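You operate a simulated robot arm through the tools that you are given. There is no shell and no other tool.

The job below is to be done with a simulated robot arm. You get a single attempt, and the scene is never put back.

## Task
Lay the cushion gum round the pink casing, centred on the crown.
Fine: dial to 60 first, brake free, press lever in to wind; press lever out and brake locked after.

The check looks at the end state, three seconds after you hand in, the way a careful person would. Anything else that was tipped, shoved, dropped, spilled or broken makes it a failure.

## Robot
A 6-joint arm with a two-finger parallel gripper, fixed in place. Base frame: the origin is on the floor under the middle of its stand, x ahead of it, y to its left, z up. Lengths are in mm, angles in degrees, forces in N, time in s.
With the tool pointing down near the work surface it reaches from about 300 to 660 mm from the base axis. Its first joint turns from -115.0 to 115.0 degrees. Payload 3.43 kg.
The tool frame sits at the grasp point between the pads (the TCP): z along the fingers, y along the line on which they close. The tips reach 34 mm beyond it. Largest opening 128 mm; finger width 24, thickness 12; the body of the gripper, 48 by 130 mm, starts 96 mm behind the TCP.
Orientation is that of the tool frame in the base frame, as [roll, pitch, yaw] about the fixed x, y, z axes, in that order (R = Rz(yaw) Ry(pitch) Rx(roll)). With the fingers straight down and closing along the base's y, the tool's x points along the base's -x, its y along +y and its z along -z.

## Interface
- The arm moves only by the tool drive_tool. Its argument "targets" is a list that holds one entry, the list of rows, each a list of 7 numbers: the shift along the tool's x, y, z in units of 50 mm (1.0 is 50 mm), then the turn, a rotation vector about the tool's x, y, z in units of 5 degrees (1.0 is 5 degrees), then the gripper command, from -1 (shut) to 1 (fully open), values between in proportion. In form: [[[dx, dy, dz, rx, ry, rz, gripper], ...]]. A call has 1 to 20 rows; each row shifts and turns the commanded pose from where the row before left it, along the tool's axes as they then stand. A call with a number of a shift or a turn outside -1 to 1 is refused whole. Rows are played at 5 a second. More than 50 mm and 8.6 degrees between two rows, or a gripper value outside its range, and nothing of the call is played. Where a pose cannot be reached the arm comes as near as it can. A force on the tool above 90 N (or 10 N above the force at the start of the call, whichever is more), or a blocked arm, ends the call early, and 0.2 s more pass. The fingers move at their own pace (about 153 mm/s each) and stop on an object; they squeeze with about 22 N. The grip force told is the motor's: it shows also when the fingers shut on nothing. Time passes only in rows, and 0.2 s behind the last, so rows that do not move let the fingers close. The reply holds the time, the measured pose of the TCP, the force on the tool along the base axes, the opening and the grip force, in the units named above and with some noise, with the torque about the TCP (base axes, N m) and any sound that the robot's microphone picked up, and new pictures: "pictures" is both (left out), scene, wrist or none.
- Cameras (640 x 400 px; columns grow to the right, rows downward): "scene" is fixed at [218.3, -496.6, 1444.5]; the picture's right is [0.69, -0.72, 0.00], its down [-0.30, -0.29, -0.91] and it looks along [0.66, 0.63, -0.41] (base axes); focal length 293 px, centre (320, 200). "wrist" rides on the gripper at [76, -11, -160] in the tool frame; the picture's right is [0.15, 0.99, 0.00], its down [-0.88, 0.13, -0.46] and it looks along [-0.45, 0.07, 0.89] (tool axes); focal length 234 px, centre (320, 200). There is no depth. A picture from a camera that has moved, and an enlarged one, comes with that camera's place and axes in the base frame and with its lens.
- raise_lower(by): slides the trunk up (or, below 0, down) by that many mm; the arm rides with it, the base frame stays. It gives what a move gives, with no picture.
- inspect(camera, box): a new picture of the part [left, top, right, bottom] of that camera's present view, enlarged. It takes no simulated time.
- hand_in(): hands the job in; it is judged then, once.

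Places have to be worked out from the pictures, the camera data and where the tool is seen. Open the gripper and draw the arm clear of the work before you hand the job in, unless the task says otherwise.

The tools are called after "Request:" as a command line: name --argument value ..., lists and objects as JSON in quotes. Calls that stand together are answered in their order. drive_tool: Moves the arm, as the interface text tells. Its arguments: {"type":"object","properties":{"targets":{"type":"array","items":{"type":"array","items":{"type":"array","items":{"type":"number"}}}},"pictures":{"type":"string","enum":["both","scene","wrist","none"]}},"required":["targets"]} The other tools are called the same way: raise_lower (by) moves the trunk up or down; inspect (camera, box) takes an enlarged picture of a part of a camera's view; hand_in () hands the job in.

At the start:

```text
time_s: 0.0
tool_pos: [366.3, -119.4, 1339.6]
tool_rot: [180.0, 0.0, 179.9]
ft_force: [0.3, -0.5, 0.1]
wrist_torque: [0.05, 0.01, 0.01]
finger_gap: 127.9
gripper_force: 0.1
trunk travel left (down, up): [-925.0, 65.0]
```

scene: 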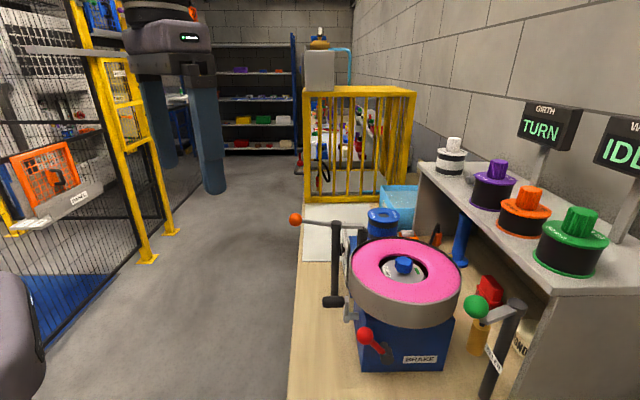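
wrist: 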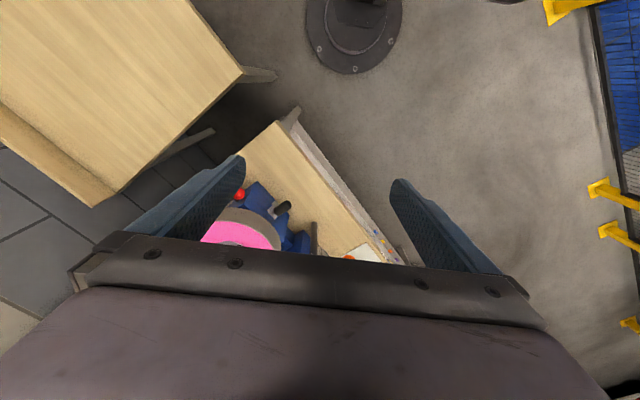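

The scene shows a tyre-building-like drum (pink casing) on a bench with coloured rolls on a shelf. I start by enlarging parts of the scene view to read labels.

Request:
inspect --camera "scene" --box '[280, 180, 480, 390]'

Request:
inspect --camera "scene" --box '[420, 90, 640, 290]'

Request:
inspect --camera "scene" --box '[440, 250, 640, 400]'

Request:
inspect --camera "wrist" --box '[180, 100, 420, 270]'

```text
1.90 times, centred on (380, 285) of scene
camera zoom: at [218.3, -496.6, 1444.5], right [0.69, -0.72, 0.0], down [-0.3, -0.29, -0.91], along [0.66, 0.63, -0.41], focal length 558 px, centre (206, 38)
```

zoom: 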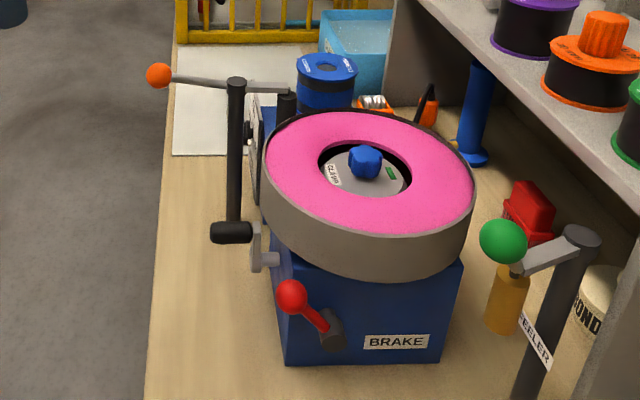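

```text
2.00 times, centred on (530, 190) of scene
camera zoom: at [218.3, -496.6, 1444.5], right [0.69, -0.72, 0.0], down [-0.3, -0.29, -0.91], along [0.66, 0.63, -0.41], focal length 586 px, centre (-100, 220)
```

zoom: 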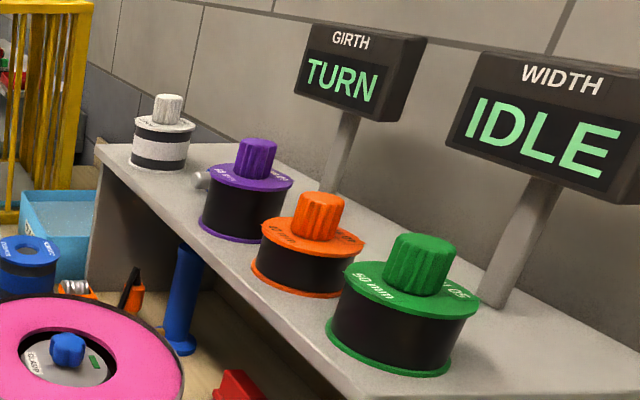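

```text
2.67 times, centred on (540, 325) of scene
camera zoom: at [218.3, -496.6, 1444.5], right [0.69, -0.72, 0.0], down [-0.3, -0.29, -0.91], along [0.66, 0.63, -0.41], focal length 781 px, centre (-267, -133)
```

zoom: 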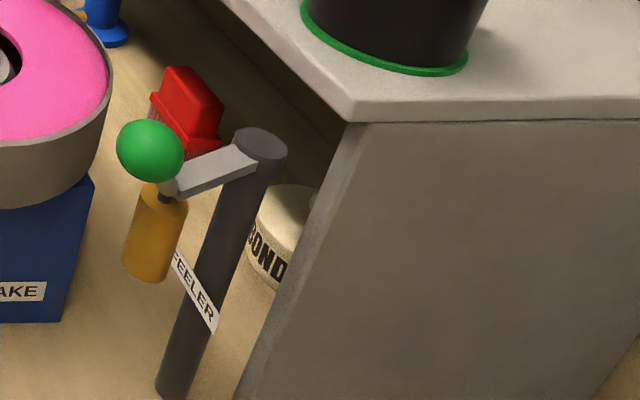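

```text
2.35 times, centred on (300, 185) of wrist
camera zoom: at [289.3, -130.1, 1501.2], right [-0.15, 0.99, 0.0], down [0.88, 0.13, 0.46], along [0.45, 0.07, -0.89], focal length 551 px, centre (367, 235)
```

zoom: 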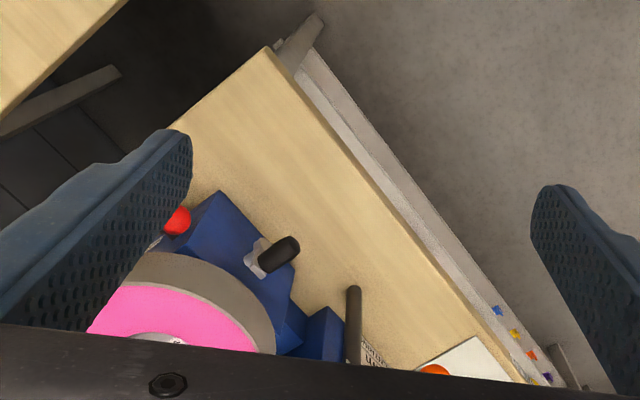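

The red brake ball triangulates to about [563, -285, 986]. I raise the trunk to get an overview from above.

Request:
raise_lower --by 60

```text
time_s: 1.0
tool_pos: [366.7, -118.6, 1399.4]
tool_rot: [180.0, 0.0, 180.0]
ft_force: [0.3, -0.2, 0.3]
wrist_torque: [0.01, 0.02, 0.0]
finger_gap: 128.0
gripper_force: 0.0
trunk travel left (down, up): [-985.0, 5.0]
```

The trunk is up by 60. Now I move the tool forward and to the right, staying high, to see the bench from above.

Request:
drive_tool --targets '[[[-0.5, -0.5, 0, 0, 0, 0, 1], [-0.5, -0.5, 0, 0, 0, 0, 1], [-0.5, -0.5, 0, 0, 0, 0, 1], [-0.5, -0.5, 0, 0, 0, 0, 1]]]'

```text
time_s: 2.0
tool_pos: [469.4, -219.8, 1399.6]
tool_rot: [179.9, -0.1, -179.9]
ft_force: [0.3, -0.4, 0.0]
wrist_torque: [0.03, 0.01, -0.03]
finger_gap: 128.1
gripper_force: 0.1
trunk travel left (down, up): [-985.0, 5.0]
camera wrist: at [393.4, -230.7, 1561.1], right [-0.15, 0.99, 0.0], down [0.88, 0.13, 0.45], along [0.45, 0.07, -0.89], focal length 234 px, centre (320, 200)
```

scene: 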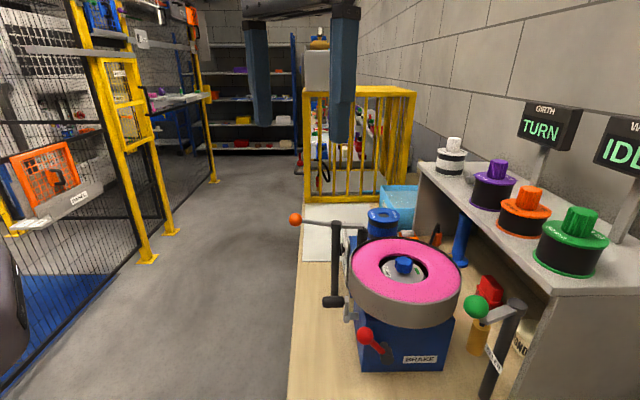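
wrist: 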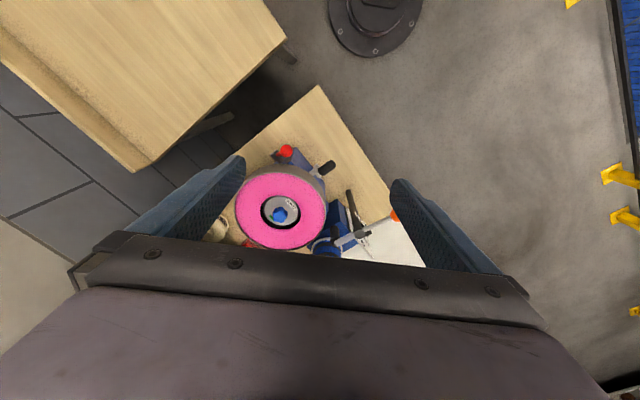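

The casing is now visible from above between the fingers; I enlarge it.

Request:
inspect --camera "wrist" --box '[200, 80, 440, 270]'

Request:
inspect --camera "scene" --box '[285, 200, 405, 320]'

Request:
inspect --camera "scene" --box '[340, 300, 480, 400]'

```text
2.11 times, centred on (320, 175) of wrist
camera zoom: at [393.4, -230.7, 1561.1], right [-0.15, 0.99, 0.0], down [0.88, 0.13, 0.45], along [0.45, 0.07, -0.89], focal length 493 px, centre (320, 253)
```

zoom: 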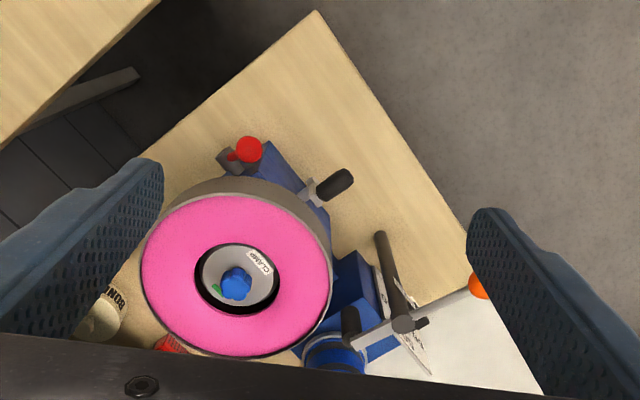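

```text
3.33 times, centred on (345, 260) of scene
camera zoom: at [218.3, -496.6, 1444.5], right [0.69, -0.72, 0.0], down [-0.3, -0.29, -0.91], along [0.66, 0.63, -0.41], focal length 977 px, centre (237, 0)
```

zoom: 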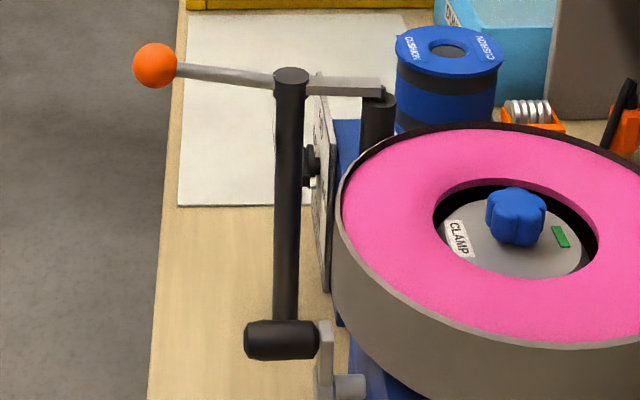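

```text
4.00 times, centred on (410, 350) of scene
camera zoom: at [218.3, -496.6, 1444.5], right [0.69, -0.72, 0.0], down [-0.3, -0.29, -0.91], along [0.66, 0.63, -0.41], focal length 1172 px, centre (-40, -400)
```

zoom: 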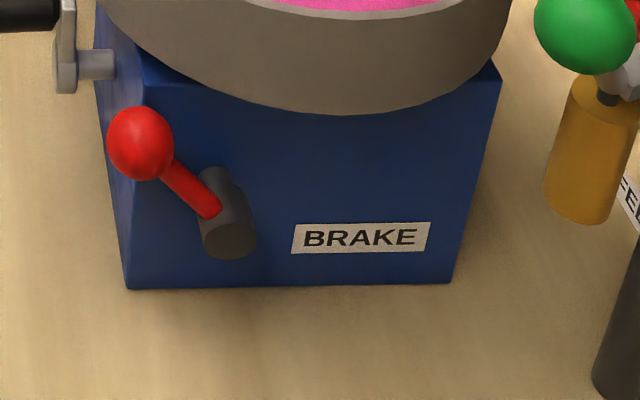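

The machine sits at roughly [684,-283], with the crank grip near [585,-185,995], the press lever ball near [620,-35,1130] and the dial panel facing the front-left. I swing the tool to the left and tilt it to look at the panel from that side, staying high.

Request:
drive_tool --targets '[[[-0.1, 0.98, 0, 0, 0, 0, 1], [-0.1, 0.98, 0, 0, 0, 0, 1], [-0.1, 0.98, 0, 0, 0, 0, 1], [-0.1, 0.98, 0, 0, 0, 0, 1], [-0.1, 0.98, 0, 0, 0, 0, 1], [-0.1, 0.98, 0, 0, 0, 0, 1], [0, 0, 0, 0, 0, 1, 1], [0, 0, 0, 0, 0, 1, 1], [0, 0, 0, 0, 0, 1, 1], [0, 0, 0, 0, 0, 1, 1], [0, 0, 0, 0, 0, 1, 1], [0, 0, 0, 0, 0, 1, 1], [0, 0, 0, 0, 0, 1, 1], [0, 0, 0, 0, 0, 1, 1], [0, 0, 0, 0, 0, 1, 1], [0, 0, 0, 0, -1, 0, 1], [0, 0, 0, 0, -1, 0, 1], [0, 0, 0, 0, -1, 0, 1], [0, 0, 0, 0, -1, 0, 1], [0, 0, 0, 0, -1, 0, 1]]]'

Request:
raise_lower --by -200

Request:
inspect --camera "wrist" --box '[0, 0, 640, 400]'

```text
time_s: 6.2
tool_pos: [496.0, 75.0, 1400.7]
tool_rot: [-180.0, 25.1, 135.0]
ft_force: [0.6, 0.2, 0.6]
wrist_torque: [0.0, 0.02, 0.03]
finger_gap: 128.1
gripper_force: 0.1
trunk travel left (down, up): [-985.0, 5.0]
camera wrist: at [390.8, 164.5, 1514.6], right [0.61, 0.79, -0.06], down [0.52, -0.34, 0.79], along [0.6, -0.51, -0.61], focal length 234 px, centre (320, 200)
```

scene: 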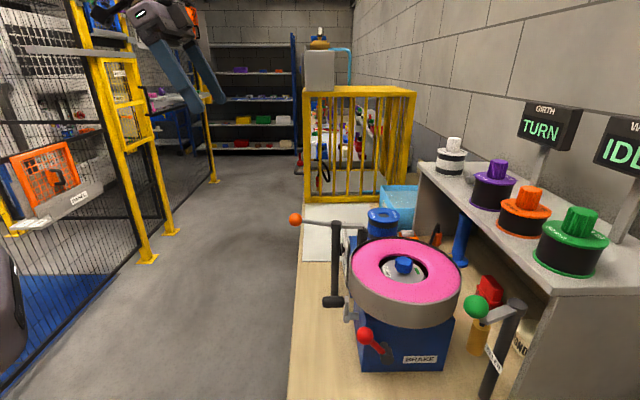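
wrist: 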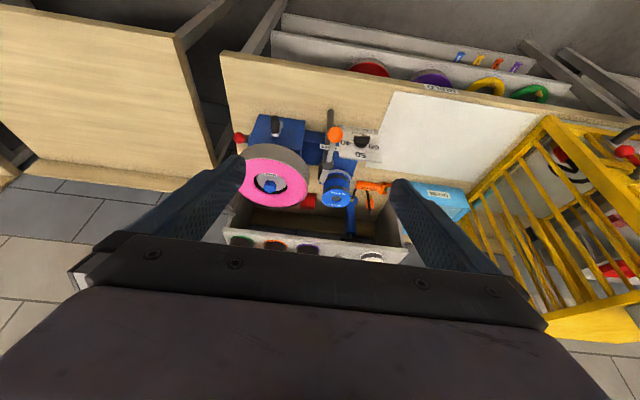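

```text
time_s: 8.4
tool_pos: [495.4, 75.4, 1201.1]
tool_rot: [-179.9, 25.0, 135.0]
ft_force: [-0.5, 0.0, 0.3]
wrist_torque: [0.02, 0.01, -0.02]
finger_gap: 128.0
gripper_force: 0.1
trunk travel left (down, up): [-785.0, 205.0]
```

```text
1.00 times, centred on (320, 200) of wrist (not enlarged: the box is as wide or as high as the picture)
camera zoom: at [391.2, 164.1, 1314.8], right [0.61, 0.79, -0.06], down [0.52, -0.34, 0.79], along [0.6, -0.51, -0.62], focal length 234 px, centre (320, 200)
```

zoom: 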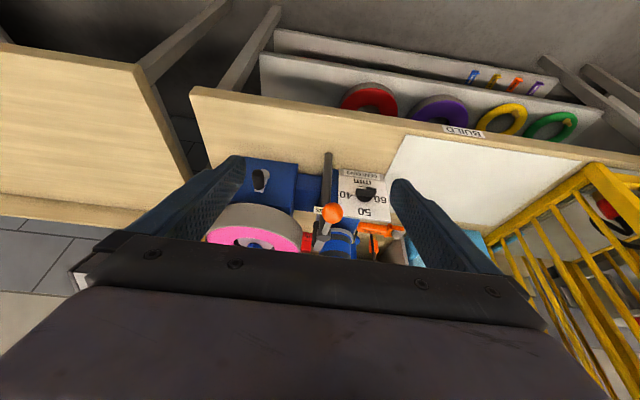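

The dial panel is visible (upside-down in the picture), with marks around 40, 50, 60. I enlarge it.

Request:
inspect --camera "wrist" --box '[300, 150, 420, 250]'

Request:
inspect --camera "wrist" --box '[220, 130, 420, 260]'

Request:
inspect --camera "wrist" --box '[330, 50, 610, 180]'

```text
4.00 times, centred on (360, 200) of wrist
camera zoom: at [391.2, 164.1, 1314.8], right [0.61, 0.79, -0.06], down [0.52, -0.34, 0.79], along [0.6, -0.51, -0.62], focal length 937 px, centre (160, 200)
```

zoom: 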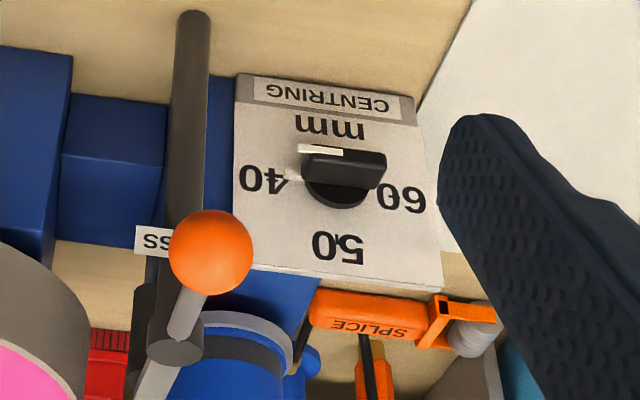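

```text
3.08 times, centred on (320, 195) of wrist
camera zoom: at [391.2, 164.1, 1314.8], right [0.61, 0.79, -0.06], down [0.52, -0.34, 0.79], along [0.6, -0.51, -0.62], focal length 720 px, centre (320, 215)
```

zoom: 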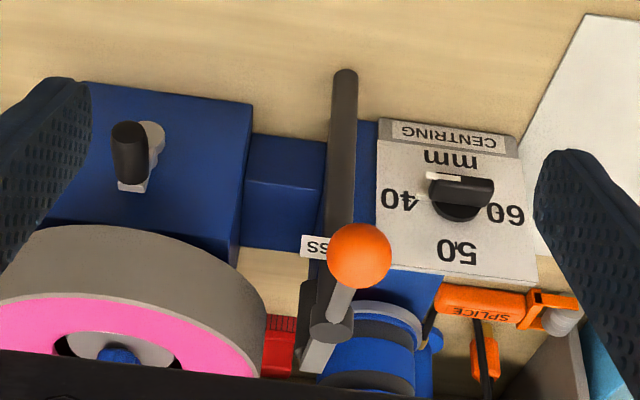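

```text
2.29 times, centred on (470, 115) of wrist
camera zoom: at [391.2, 164.1, 1314.8], right [0.61, 0.79, -0.06], down [0.52, -0.34, 0.79], along [0.6, -0.51, -0.62], focal length 535 px, centre (-23, 394)
```

zoom: 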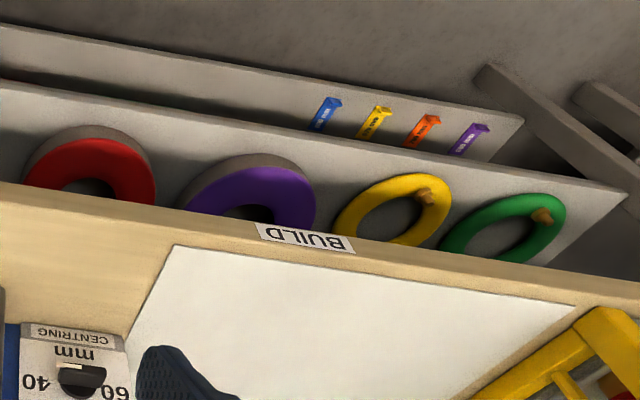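

The dial is a CENTRING mm dial with marks 40/50/60; its pointer seems to be at 40 and it lies near [803,-32,938]. I tilt the tool further and drop to see the panel face-on and read the lever labels.

Request:
drive_tool --targets '[[[-0.055, 0.74, 0.08, 0, 0, 0, 1], [0, 0.74, 0, 0, 0, 0, 1], [0, 0.74, 0, 0, 0, 0, 1], [0, 0.74, 0, 0, 0, 0, 1], [0, 0, 0, 0, -1, 0, 1], [0, 0, 0, 0, -1, 0, 1], [0, 0, 0, 0, -1, 0, 1], [0, 0, 0, 0, -1, 0, 1], [0, 0, 0, 0, -1, 0, 1], [0, 0, 0, 0, -1, 0, 1]]]'

Request:
raise_lower --by -200

Request:
inspect --camera "wrist" --box '[0, 0, 640, 400]'

Request:
inspect --camera "wrist" --box '[240, 140, 400, 260]'

```text
time_s: 10.6
tool_pos: [586.1, 169.8, 1184.4]
tool_rot: [179.9, 55.0, 134.8]
ft_force: [0.4, 0.0, 0.3]
wrist_torque: [0.0, 0.01, 0.04]
finger_gap: 127.8
gripper_force: 0.1
out of reach, approached as far as the arm can: row 4
trunk travel left (down, up): [-785.0, 205.0]
camera wrist: at [453.7, 286.1, 1215.1], right [0.64, 0.76, -0.12], down [0.18, 0.0, 0.98], along [0.75, -0.65, -0.14], focal length 234 px, centre (320, 200)
```

scene: 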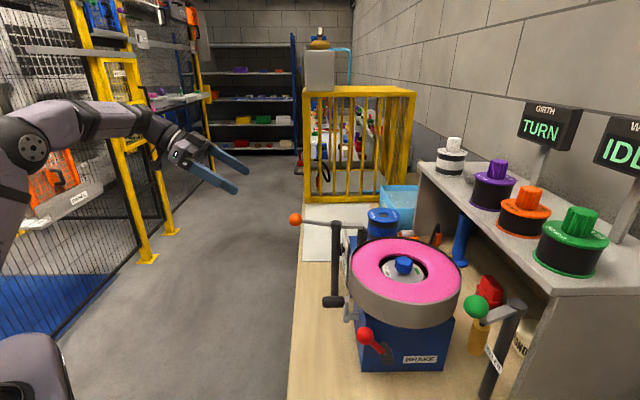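
wrist: 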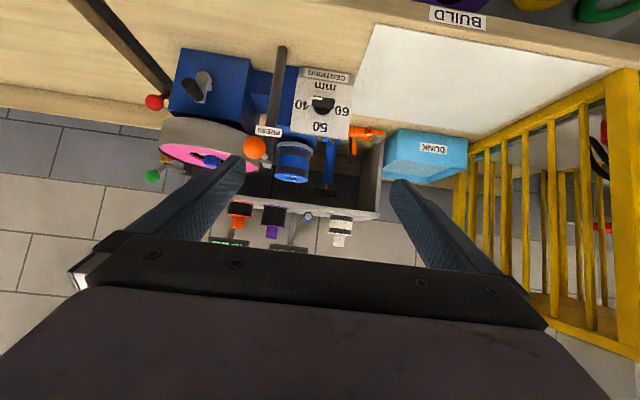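

```text
time_s: 12.7
tool_pos: [585.9, 170.3, 984.0]
tool_rot: [-179.9, 54.9, 134.9]
ft_force: [-0.3, 0.4, -0.3]
wrist_torque: [-0.04, -0.01, -0.01]
finger_gap: 127.9
gripper_force: 0.0
trunk travel left (down, up): [-585.0, 405.0]
```

```text
1.00 times, centred on (320, 200) of wrist (not enlarged: the box is as wide or as high as the picture)
camera zoom: at [453.7, 285.9, 1015.4], right [0.64, 0.76, -0.12], down [0.19, 0.0, 0.98], along [0.75, -0.65, -0.14], focal length 234 px, centre (320, 200)
```

zoom: 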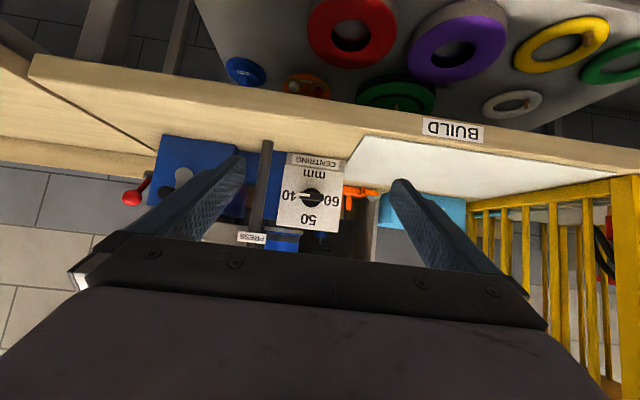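

```text
3.33 times, centred on (320, 200) of wrist
camera zoom: at [453.7, 285.9, 1015.4], right [0.64, 0.76, -0.12], down [0.19, 0.0, 0.98], along [0.75, -0.65, -0.14], focal length 781 px, centre (320, 200)
```

zoom: 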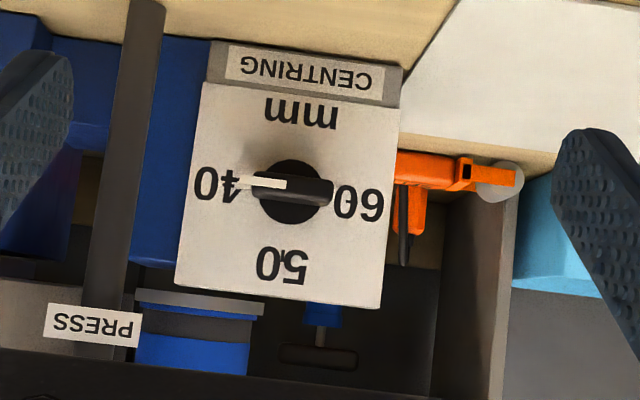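

The panel is vertical, facing along [-0.71,0.71], centre about [805,-43,945], and the pointer is at 40. I tilt the tool to horizontal along the panel normal and roll it so the fingers close vertically on the bar knob.

Request:
drive_tool --targets '[[[0, 0, 0, 0, -1, 0, 1], [0, 0, 0, 0, -1, 0, 1], [0, 0, 0, 0, -1, 0, 1], [0, 0, 0, 0, -1, 0, 1], [0, 0, 0, 0, -1, 0, 1], [0, 0, 0, 0, -1, 0, 1], [0, 0, 0, 0, -1, 0, 1], [0, 0, 0, 0, 0, 1, 1], [0, 0, 0, 0, 0, 1, 1], [0, 0, 0, 0, 0, 1, 1], [0, 0, 0, 0, 0, 1, 1], [0, 0, 0, 0, 0, 1, 1], [0, 0, 0, 0, 0, 1, 1], [0, 0, 0, 0, 0, 1, 1], [0, 0, 0, 0, 0, 1, 1], [0, 0, 0, 0, 0, 1, 1], [0, 0, 0, 0, 0, 1, 1]]]'

```text
time_s: 16.3
tool_pos: [586.4, 170.7, 984.8]
tool_rot: [90.0, 39.9, 45.0]
ft_force: [0.3, 0.4, -0.6]
wrist_torque: [-0.01, -0.04, -0.02]
finger_gap: 128.1
gripper_force: 0.1
trunk travel left (down, up): [-585.0, 405.0]
camera wrist: at [508.5, 320.0, 928.5], right [0.53, 0.53, 0.67], down [-0.74, -0.1, 0.66], along [0.41, -0.84, 0.34], focal length 234 px, centre (320, 200)
```

scene: 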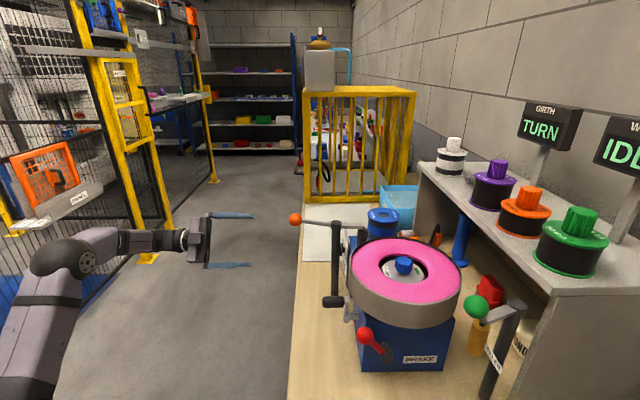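
wrist: 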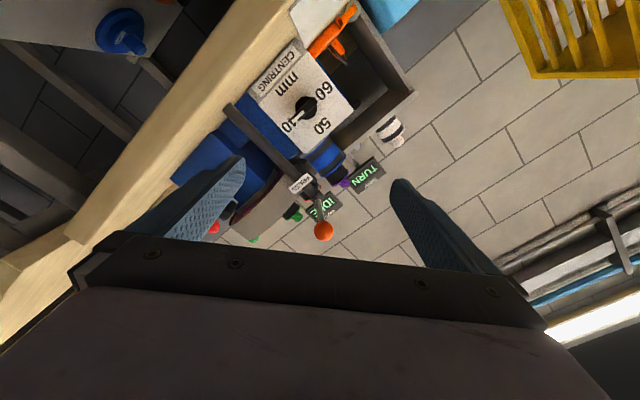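

The tool now points horizontally along the panel normal. I finish the roll so the fingers close vertically, then raise the trunk a bit for reach.

Request:
drive_tool --targets '[[[0, 0, 0, 0, 0, 1, 1], [0, 0, 0, 0, 0, 1, 1], [0, 0, 0, 0, 0, 1, 1], [0, 0, 0, 0, 0, 1, 1], [0, 0, 0, 0, 0, 1, 1], [0, 0, 0, 0, 0, 1, 1], [0, 0, 0, 0, 0, 1, 1], [0, 0, 0, 0, 0, 1, 1]]]' --pictures "none"

Request:
raise_lower --by 100

Request:
drive_tool --targets '[[[0.08, -0.93, 0, 0, 0, 0, 0.3], [0, -0.93, 0, 0, 0, 0, 0.3], [0, -0.93, 0, 0, 0, 0, 0.3], [0, 0, 0.97, 0, 0, 0, 0.3], [0, 0, 0.97, 0, 0, 0, 0.3]]]'

```text
time_s: 18.1
tool_pos: [652.0, 235.1, 1046.1]
tool_rot: [90.0, 0.0, 44.8]
ft_force: [-0.2, 0.9, 0.4]
wrist_torque: [0.01, 0.0, -0.01]
finger_gap: 127.9
gripper_force: 0.0
out of reach, approached as far as the arm can: row 1, 2, 3, 4, 5, 6, 7
trunk travel left (down, up): [-585.0, 405.0]
```

```text
time_s: 19.5
tool_pos: [651.5, 236.5, 1148.4]
tool_rot: [90.0, 0.0, 44.9]
ft_force: [0.3, 0.6, 0.7]
wrist_torque: [0.01, 0.02, 0.0]
finger_gap: 128.0
gripper_force: 0.1
trunk travel left (down, up): [-685.0, 305.0]
```

```text
time_s: 20.7
tool_pos: [686.7, 212.8, 1085.0]
tool_rot: [90.4, 0.8, 44.8]
ft_force: [0.2, -0.1, 0.2]
wrist_torque: [0.03, -0.02, 0.03]
finger_gap: 83.3
gripper_force: 0.1
out of reach, approached as far as the arm can: row 2, 3, 4, 5
trunk travel left (down, up): [-685.0, 305.0]
camera wrist: at [627.1, 379.0, 1075.5], right [0.12, 0.11, 0.99], down [-0.94, -0.3, 0.15], along [0.31, -0.95, 0.07], focal length 234 px, centre (320, 200)
```

scene: 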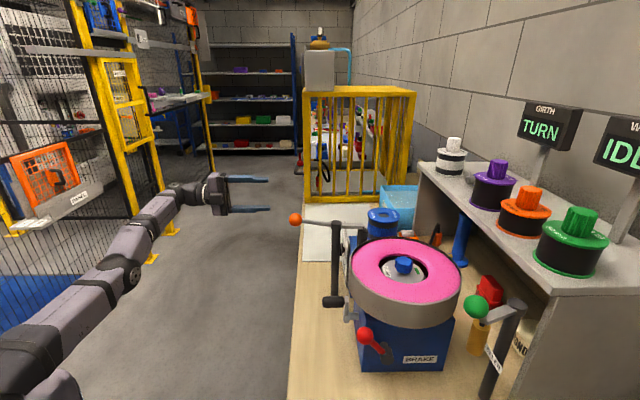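
wrist: 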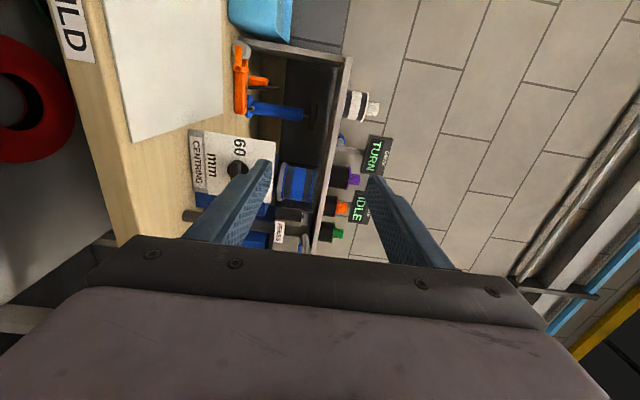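

The roll past about +50° ran into a joint limit and the pose drifted to [687,213,1085], so I roll back the other way. From there I plan to grip with the opposite roll.

Request:
drive_tool --targets '[[[0, 0, 0, 0, 0, -1, 0.3], [0, 0, 0, 0, 0, -1, 0.3], [0, 0, 0, 0, 0, -1, 0.3], [0, 0, 0, 0, 0, -1, 0.3], [0, 0, 0, 0, 0, -1, 0.3], [0, 0, 0, 0, 0, -1, 0.3]]]' --pictures "scene"

```text
time_s: 22.1
tool_pos: [684.9, 213.9, 1084.8]
tool_rot: [89.9, 30.2, 44.8]
ft_force: [0.2, 0.1, -0.4]
wrist_torque: [0.01, -0.01, -0.01]
finger_gap: 83.3
gripper_force: 0.1
trunk travel left (down, up): [-685.0, 305.0]
```

scene: 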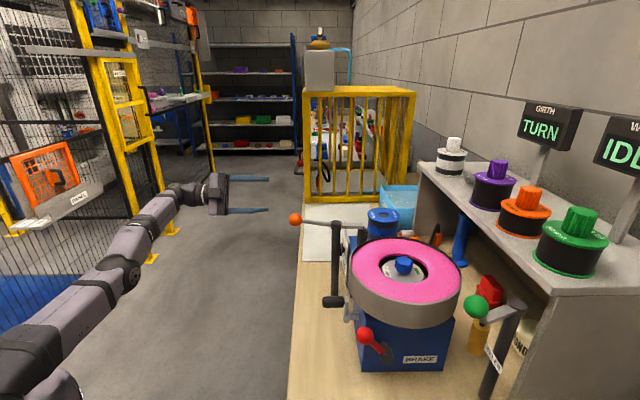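

The commanded pose restarts from the measured one. I keep rolling toward the opposite side, staying in this free area.

Request:
drive_tool --targets '[[[0, 0, 0, 0, 0, -1, 0.3], [0, 0, 0, 0, 0, -1, 0.3], [0, 0, 0, 0, 0, -1, 0.3], [0, 0, 0, 0, 0, -1, 0.3], [0, 0, 0, 0, 0, -1, 0.3], [0, 0, 0, 0, 0, -1, 0.3], [0, 0, 0, 0, 0, -1, 0.3], [0, 0, 0, 0, 0, -1, 0.3], [0, 0, 0, 0, 0, -1, 0.3], [0, 0, 0, 0, 0, -1, 0.3], [0, 0, 0, 0, 0, -1, 0.3], [0, 0, 0, 0, 0, -1, 0.3], [0, 0, 0, 0, 0, -1, 0.3], [0, 0, 0, 0, 0, -1, 0.3], [0, 0, 0, 0, 0, -1, 0.3], [0, 0, 0, 0, 0, -1, 0.3], [0, 0, 0, 0, 0, -1, 0.3], [0, 0, 0, 0, 0, -1, 0.3], [0, 0, 0, 0, 0, -1, 0.3], [0, 0, 0, 0, 0, -1, 0.3]]]' --pictures "none"

Request:
drive_tool --targets '[[[0, 0, 0, 0, 0, -1, 0.3], [0, 0, 0, 0, 0, -1, 0.3], [0, 0, 0, 0, 0, -1, 0.3], [0, 0, 0, 0, 0, -1, 0.3], [0, 0, 0, 0, 0, -1, 0.3], [0, 0, 0, 0, 0, -1, 0.3], [0, 0, 0, 0, 0, -1, 0.3], [0, 0, 0, 0, 0, -1, 0.3], [0, 0, 0, 0, 0, -1, 0.3], [0, 0, 0, 0, 0, -1, 0.3]]]'

```text
time_s: 26.3
tool_pos: [685.3, 214.8, 1082.8]
tool_rot: [-90.1, 49.9, -135.2]
ft_force: [0.1, -0.3, 0.1]
wrist_torque: [0.01, -0.01, 0.01]
finger_gap: 83.2
gripper_force: 0.1
trunk travel left (down, up): [-685.0, 305.0]
```

```text
time_s: 28.5
tool_pos: [686.2, 213.5, 1084.1]
tool_rot: [-90.0, -0.1, -135.3]
ft_force: [0.3, 0.2, 0.0]
wrist_torque: [0.03, 0.01, 0.03]
finger_gap: 83.3
gripper_force: 0.1
trunk travel left (down, up): [-685.0, 305.0]
camera wrist: at [518.2, 274.0, 1098.3], right [-0.11, -0.1, -0.99], down [0.31, 0.94, -0.13], along [0.95, -0.32, -0.07], focal length 234 px, centre (320, 200)
```

scene: 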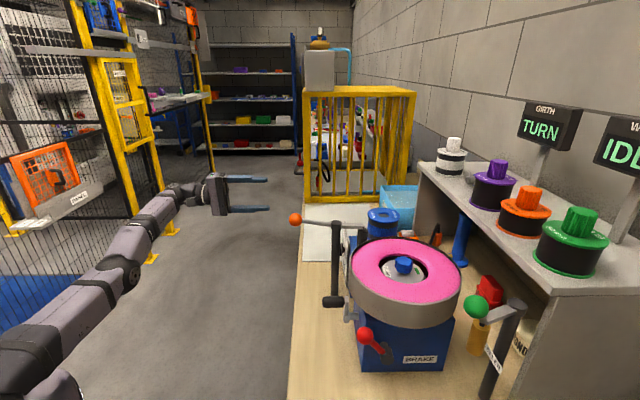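
wrist: 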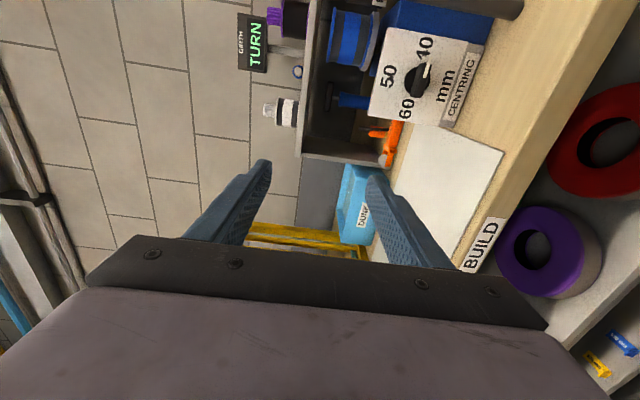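

The roll of the other sign works with no drift. I check the dial in this view and move to the standoff in line with the dial axis (down 139, 97 back along the panel).

Request:
inspect --camera "wrist" --box '[360, 20, 500, 140]'

Request:
drive_tool --targets '[[[0.485, 0.695, 0, 0, 0, 0, 0.3], [0.485, 0.695, 0, 0, 0, 0, 0.3], [0.485, 0.695, 0, 0, 0, 0, 0.3], [0.485, 0.695, 0, 0, 0, 0, 0.3]]]'

```text
3.33 times, centred on (430, 80) of wrist
camera zoom: at [518.2, 274.0, 1098.3], right [-0.11, -0.1, -0.99], down [0.31, 0.94, -0.13], along [0.95, -0.32, -0.07], focal length 781 px, centre (-47, 600)
```

zoom: 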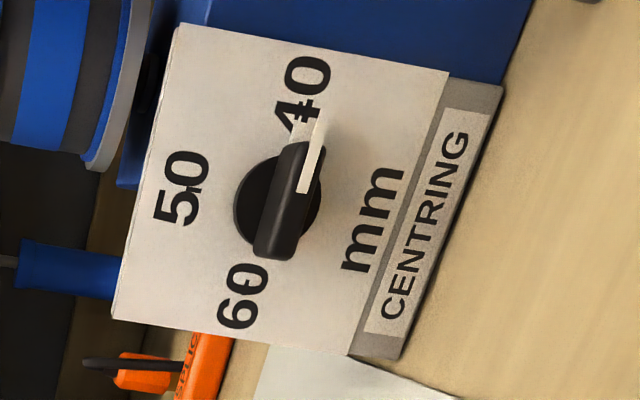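

```text
time_s: 29.5
tool_pos: [692.6, 209.3, 945.2]
tool_rot: [-89.9, 0.0, -135.3]
ft_force: [-0.3, 0.6, -0.5]
wrist_torque: [0.0, -0.01, 0.0]
finger_gap: 83.2
gripper_force: 0.1
out of reach, approached as far as the arm can: row 1, 2, 3, 4
trunk travel left (down, up): [-685.0, 305.0]
camera wrist: at [526.1, 268.8, 957.9], right [-0.1, -0.1, -0.99], down [0.31, 0.94, -0.13], along [0.95, -0.32, -0.07], focal length 234 px, centre (320, 200)
```

scene: 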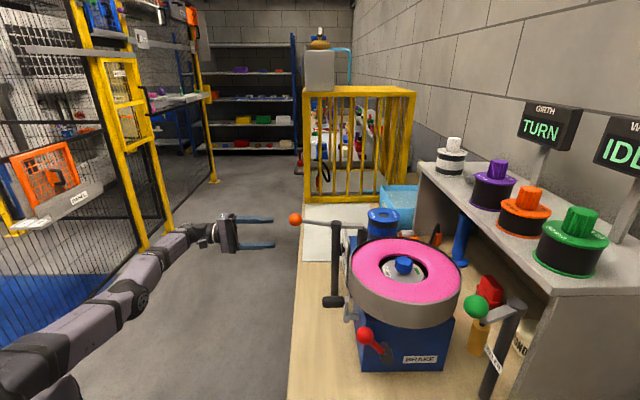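
wrist: 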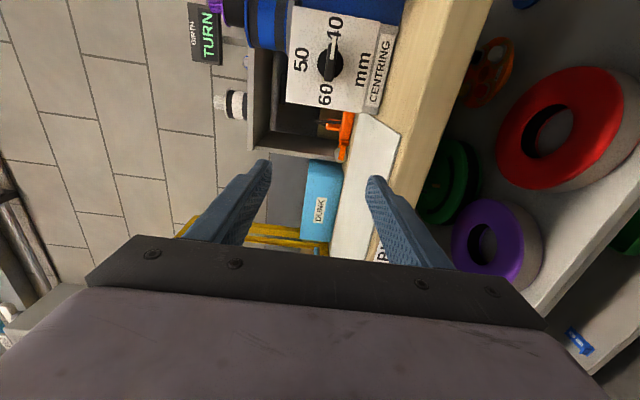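

The tool came down to z=945 but did not move back along -F, so the arm looks stuck near straight. I inspect the arm's posture in the scene view.

Request:
inspect --camera "scene" --box '[0, 190, 300, 400]'

Request:
inspect --camera "scene" --box '[90, 190, 290, 330]'

```text
1.90 times, centred on (150, 295) of scene
camera zoom: at [218.3, -496.6, 1444.5], right [0.69, -0.72, 0.0], down [-0.3, -0.29, -0.91], along [0.66, 0.63, -0.41], focal length 558 px, centre (644, 19)
```

zoom: 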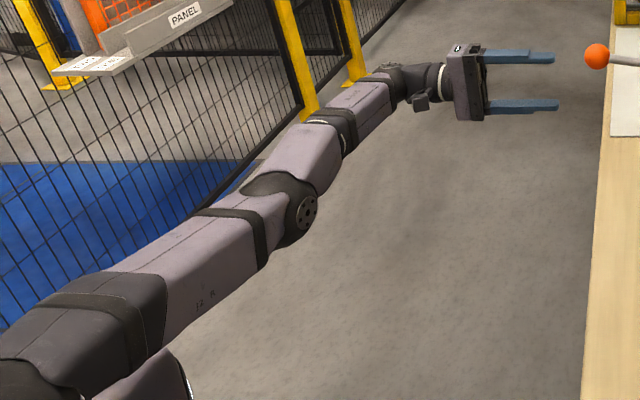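

```text
2.86 times, centred on (190, 260) of scene
camera zoom: at [218.3, -496.6, 1444.5], right [0.69, -0.72, 0.0], down [-0.3, -0.29, -0.91], along [0.66, 0.63, -0.41], focal length 837 px, centre (691, 29)
```

zoom: 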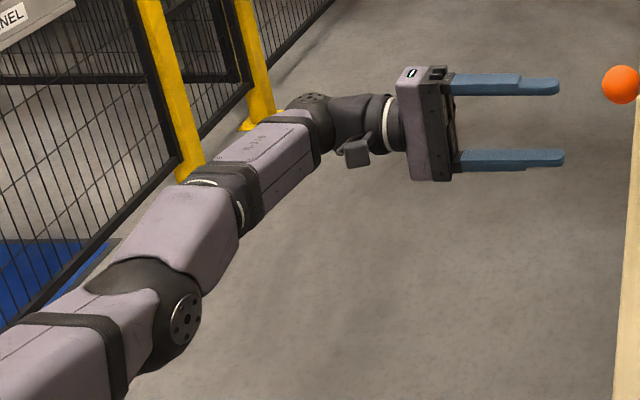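

The arm appears to have slipped through straight at the elbow, so it cannot retract. I stretch it slightly outward in free space and then move down, to let the elbow fold upward again.

Request:
drive_tool --targets '[[[-0.6, 0, 0.14, 0, 0, 0, 0.3], [-0.6, 0, 0.14, 0, 0, 0, 0.3], [0, 0.6, 0, 0, 0, 0, 0.3], [0, 0.6, 0, 0, 0, 0, 0.3]]]' --pictures "scene"

Request:
inspect --camera "scene" --box '[0, 190, 300, 400]'

```text
time_s: 30.5
tool_pos: [691.4, 201.5, 891.9]
tool_rot: [-90.0, 0.0, -135.1]
ft_force: [-0.8, 0.5, 0.3]
wrist_torque: [-0.02, 0.0, 0.0]
finger_gap: 83.5
gripper_force: 0.1
out of reach, approached as far as the arm can: row 1, 2, 4
trunk travel left (down, up): [-685.0, 305.0]
```

scene: 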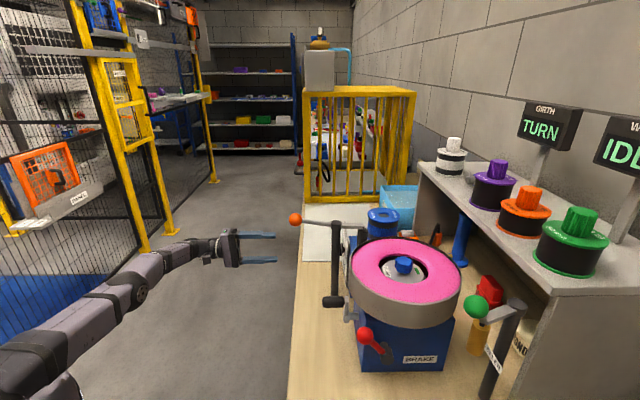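

```text
1.90 times, centred on (150, 295) of scene
camera zoom: at [218.3, -496.6, 1444.5], right [0.69, -0.72, 0.0], down [-0.3, -0.29, -0.91], along [0.66, 0.63, -0.41], focal length 558 px, centre (644, 19)
```

zoom: 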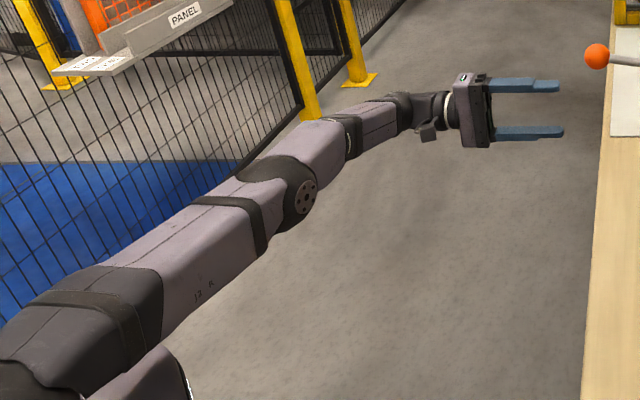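

The arm is now practically straight, with the forearm in line. I try to pull inward while continuing slightly down so that the elbow folds up.

Request:
raise_lower --by 100

Request:
drive_tool --targets '[[[0, 0.7, 0, 0, 0, 0, 0.3], [0.3, 0.7, 0, 0, 0, 0, 0.3], [0.5, 0.5, 0, 0, 0, 0, 0.3], [0.5, 0, 0, 0, 0, 0, 0.3]]]' --pictures "scene"

Request:
inspect --camera "scene" --box '[0, 190, 300, 400]'

```text
time_s: 31.8
tool_pos: [692.1, 201.0, 992.4]
tool_rot: [-90.0, 0.0, -135.2]
ft_force: [0.9, -0.2, -0.2]
wrist_torque: [-0.01, 0.0, -0.01]
finger_gap: 83.3
gripper_force: 0.0
trunk travel left (down, up): [-785.0, 205.0]
```

```text
time_s: 32.8
tool_pos: [669.4, 174.3, 884.8]
tool_rot: [-90.1, 0.0, -135.3]
ft_force: [0.2, 0.6, 0.2]
wrist_torque: [0.04, 0.01, 0.0]
finger_gap: 83.1
gripper_force: 0.0
out of reach, approached as far as the arm can: row 1, 2, 3, 4
trunk travel left (down, up): [-785.0, 205.0]
```

scene: 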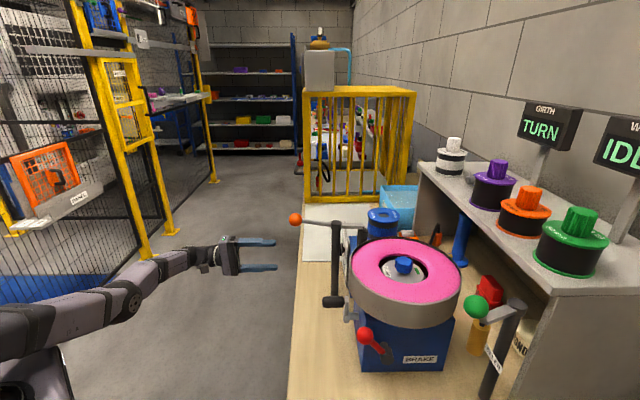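

```text
1.90 times, centred on (150, 295) of scene
camera zoom: at [218.3, -496.6, 1444.5], right [0.69, -0.72, 0.0], down [-0.3, -0.29, -0.91], along [0.66, 0.63, -0.41], focal length 558 px, centre (644, 19)
```

zoom: 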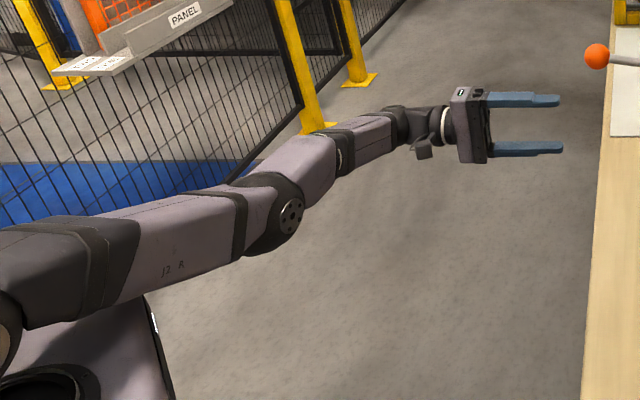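

The arm is stuck at full stretch. I follow a downward arc off the bench edge (free space), then pull inward, so the elbow folds upward.

Request:
drive_tool --targets '[[[0.33, 0.86, -0.09, 0, 0, 0, 0.3], [0.4, 0.84, -0.1, 0, 0, 0, 0.3], [0.5, 0.8, -0.12, 0, 0, 0, 0.3], [0.6, 0.74, -0.14, 0, 0, 0, 0.3], [0.7, 0.66, -0.17, 0, 0, 0, 0.3], [0.8, 0.4, -0.2, 0, 0, 0, 0.3], [0.8, 0, -0.2, 0, 0, 0, 0.3]]]' --pictures "scene"

Request:
inspect --camera "scene" --box '[0, 190, 300, 400]'

```text
time_s: 34.4
tool_pos: [489.0, 65.2, 674.9]
tool_rot: [-90.1, 0.2, -135.2]
ft_force: [-0.3, -0.5, 1.0]
wrist_torque: [-0.03, -0.03, -0.01]
finger_gap: 83.2
gripper_force: 0.0
trunk travel left (down, up): [-785.0, 205.0]
```

scene: 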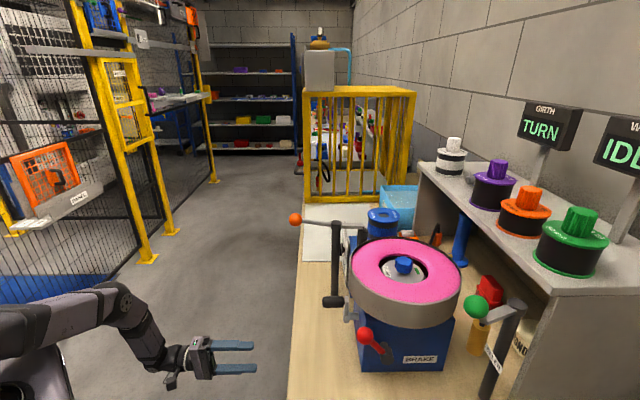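

```text
1.90 times, centred on (150, 295) of scene
camera zoom: at [218.3, -496.6, 1444.5], right [0.69, -0.72, 0.0], down [-0.3, -0.29, -0.91], along [0.66, 0.63, -0.41], focal length 558 px, centre (644, 19)
```

zoom: 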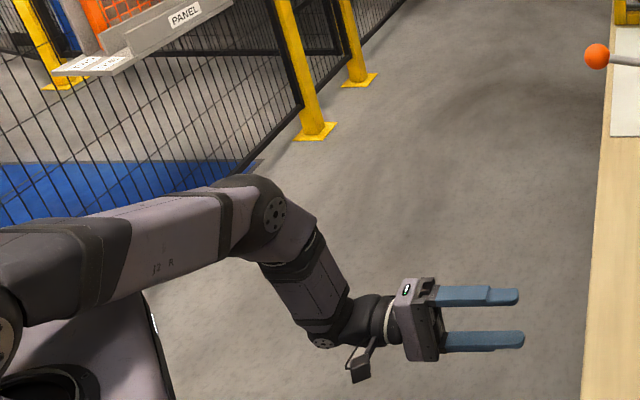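

The elbow is folded up again and everything is in reach. Now I go up along the bench front toward the standoff in line with the dial, and lower the trunk to maximise reach.

Request:
drive_tool --targets '[[[-0.42, -0.77, 0, 0, 0, 0, 0.3], [-0.42, -0.77, 0, 0, 0, 0, 0.3], [-0.42, -0.77, 0, 0, 0, 0, 0.3], [-0.42, -0.77, 0, 0, 0, 0, 0.3], [-0.42, -0.77, 0, 0, 0, 0, 0.3], [-0.42, -0.77, 0, 0, 0, 0, 0.3], [-0.42, -0.77, 0, 0, 0, 0, 0.3]]]' --pictures "none"

Request:
raise_lower --by -160

Request:
drive_tool --targets '[[[0, -0.8, 0, 0, 0, 0, 0.3], [0, -0.8, 0, 0, 0, 0, 0.3], [0, -0.8, 0, 0, 0, 0, 0.3], [0, -0.8, 0, 0, 0, 0, 0.3]]]'

```text
time_s: 36.0
tool_pos: [592.2, 170.3, 942.3]
tool_rot: [-90.0, 0.0, -135.2]
ft_force: [0.2, 0.3, -0.7]
wrist_torque: [-0.01, -0.01, 0.0]
finger_gap: 83.1
gripper_force: 0.0
trunk travel left (down, up): [-785.0, 205.0]
```

```text
time_s: 37.8
tool_pos: [592.7, 169.5, 781.6]
tool_rot: [-89.9, 0.0, -135.1]
ft_force: [-0.2, 0.1, 0.1]
wrist_torque: [0.0, -0.02, 0.07]
finger_gap: 83.5
gripper_force: 0.1
trunk travel left (down, up): [-625.0, 365.0]
```

```text
time_s: 38.8
tool_pos: [591.9, 169.0, 941.2]
tool_rot: [-90.1, 0.0, -135.2]
ft_force: [-0.4, 0.2, -0.4]
wrist_torque: [0.02, 0.01, -0.01]
finger_gap: 83.2
gripper_force: 0.1
trunk travel left (down, up): [-625.0, 365.0]
camera wrist: at [423.8, 229.7, 953.1], right [-0.1, -0.1, -0.99], down [0.3, 0.94, -0.13], along [0.95, -0.31, -0.07], focal length 234 px, centre (320, 200)
```

scene: 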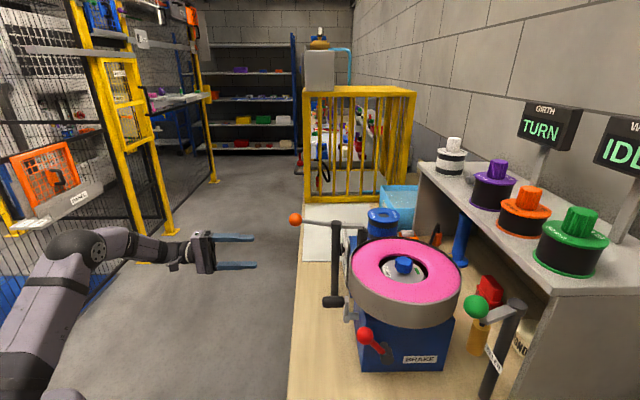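
wrist: 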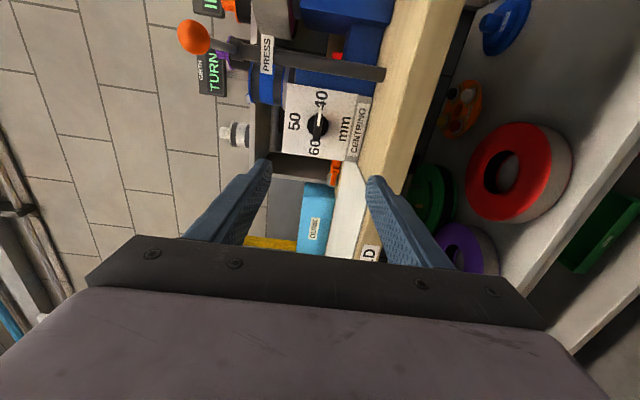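

The dial knob projects at about (318,125), almost exactly on the tool axis. I enlarge to measure the offset and bar orientation.

Request:
inspect --camera "wrist" --box '[280, 75, 380, 165]'

```text
4.44 times, centred on (330, 120) of wrist
camera zoom: at [423.8, 229.7, 953.1], right [-0.1, -0.1, -0.99], down [0.3, 0.94, -0.13], along [0.95, -0.31, -0.07], focal length 1041 px, centre (276, 556)
```

zoom: 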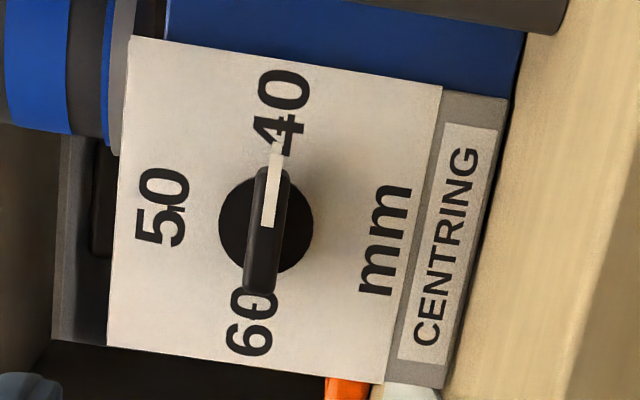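

The knob centre lies about 3 mm above the tool axis and about 280 mm ahead; the bar is 14 mm thick and horizontal. I narrow the fingers to 60 mm and advance most of the way.

Request:
drive_tool --targets '[[[0, -0.064, 0.8, 0, 0, 0, -0.06], [0, 0, 0.8, 0, 0, 0, -0.06], [0, 0, 0.8, 0, 0, 0, -0.06], [0, 0, 0.8, 0, 0, 0, -0.06], [0, 0, 0.8, 0, 0, 0, -0.06]]]'

Request:
inspect --camera "wrist" --box '[240, 100, 400, 220]'

```text
time_s: 40.0
tool_pos: [731.9, 27.1, 943.0]
tool_rot: [-90.0, 0.0, -135.0]
ft_force: [0.4, -0.4, 0.9]
wrist_torque: [0.01, 0.01, -0.01]
finger_gap: 60.4
gripper_force: 0.1
trunk travel left (down, up): [-625.0, 365.0]
camera wrist: at [565.1, 87.3, 956.5], right [-0.1, -0.1, -0.99], down [0.3, 0.94, -0.13], along [0.95, -0.31, -0.07], focal length 234 px, centre (320, 200)
```

scene: 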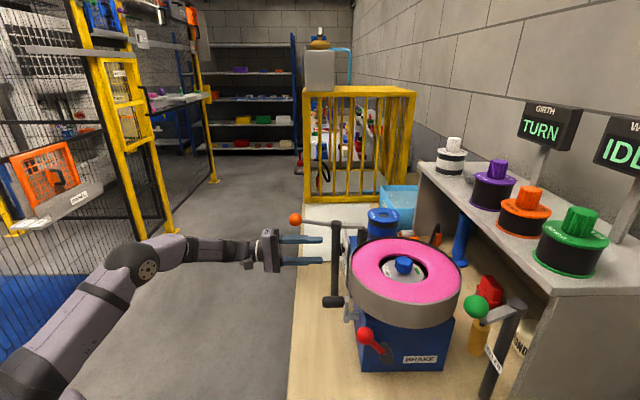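
wrist: 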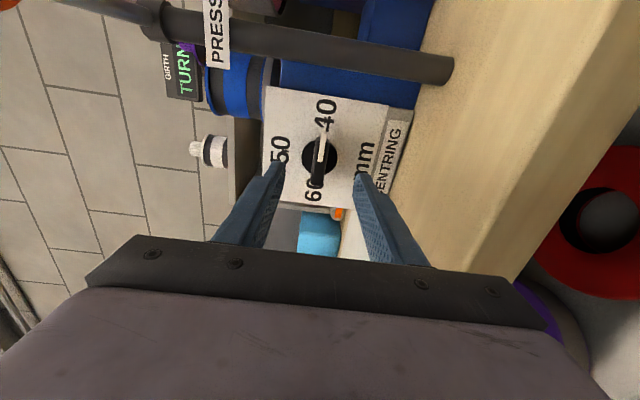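

```text
3.33 times, centred on (320, 160) of wrist
camera zoom: at [565.1, 87.3, 956.5], right [-0.1, -0.1, -0.99], down [0.3, 0.94, -0.13], along [0.95, -0.31, -0.07], focal length 781 px, centre (320, 333)
```

zoom: 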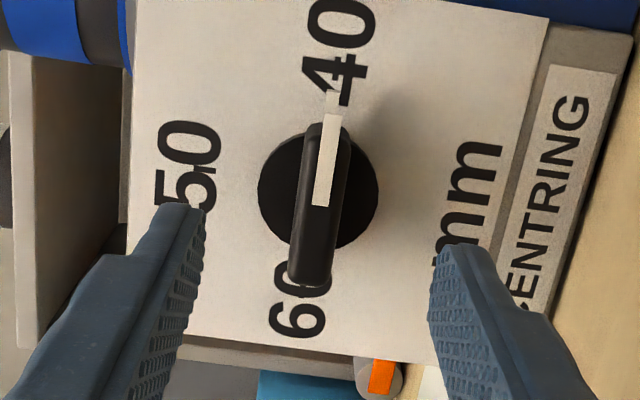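

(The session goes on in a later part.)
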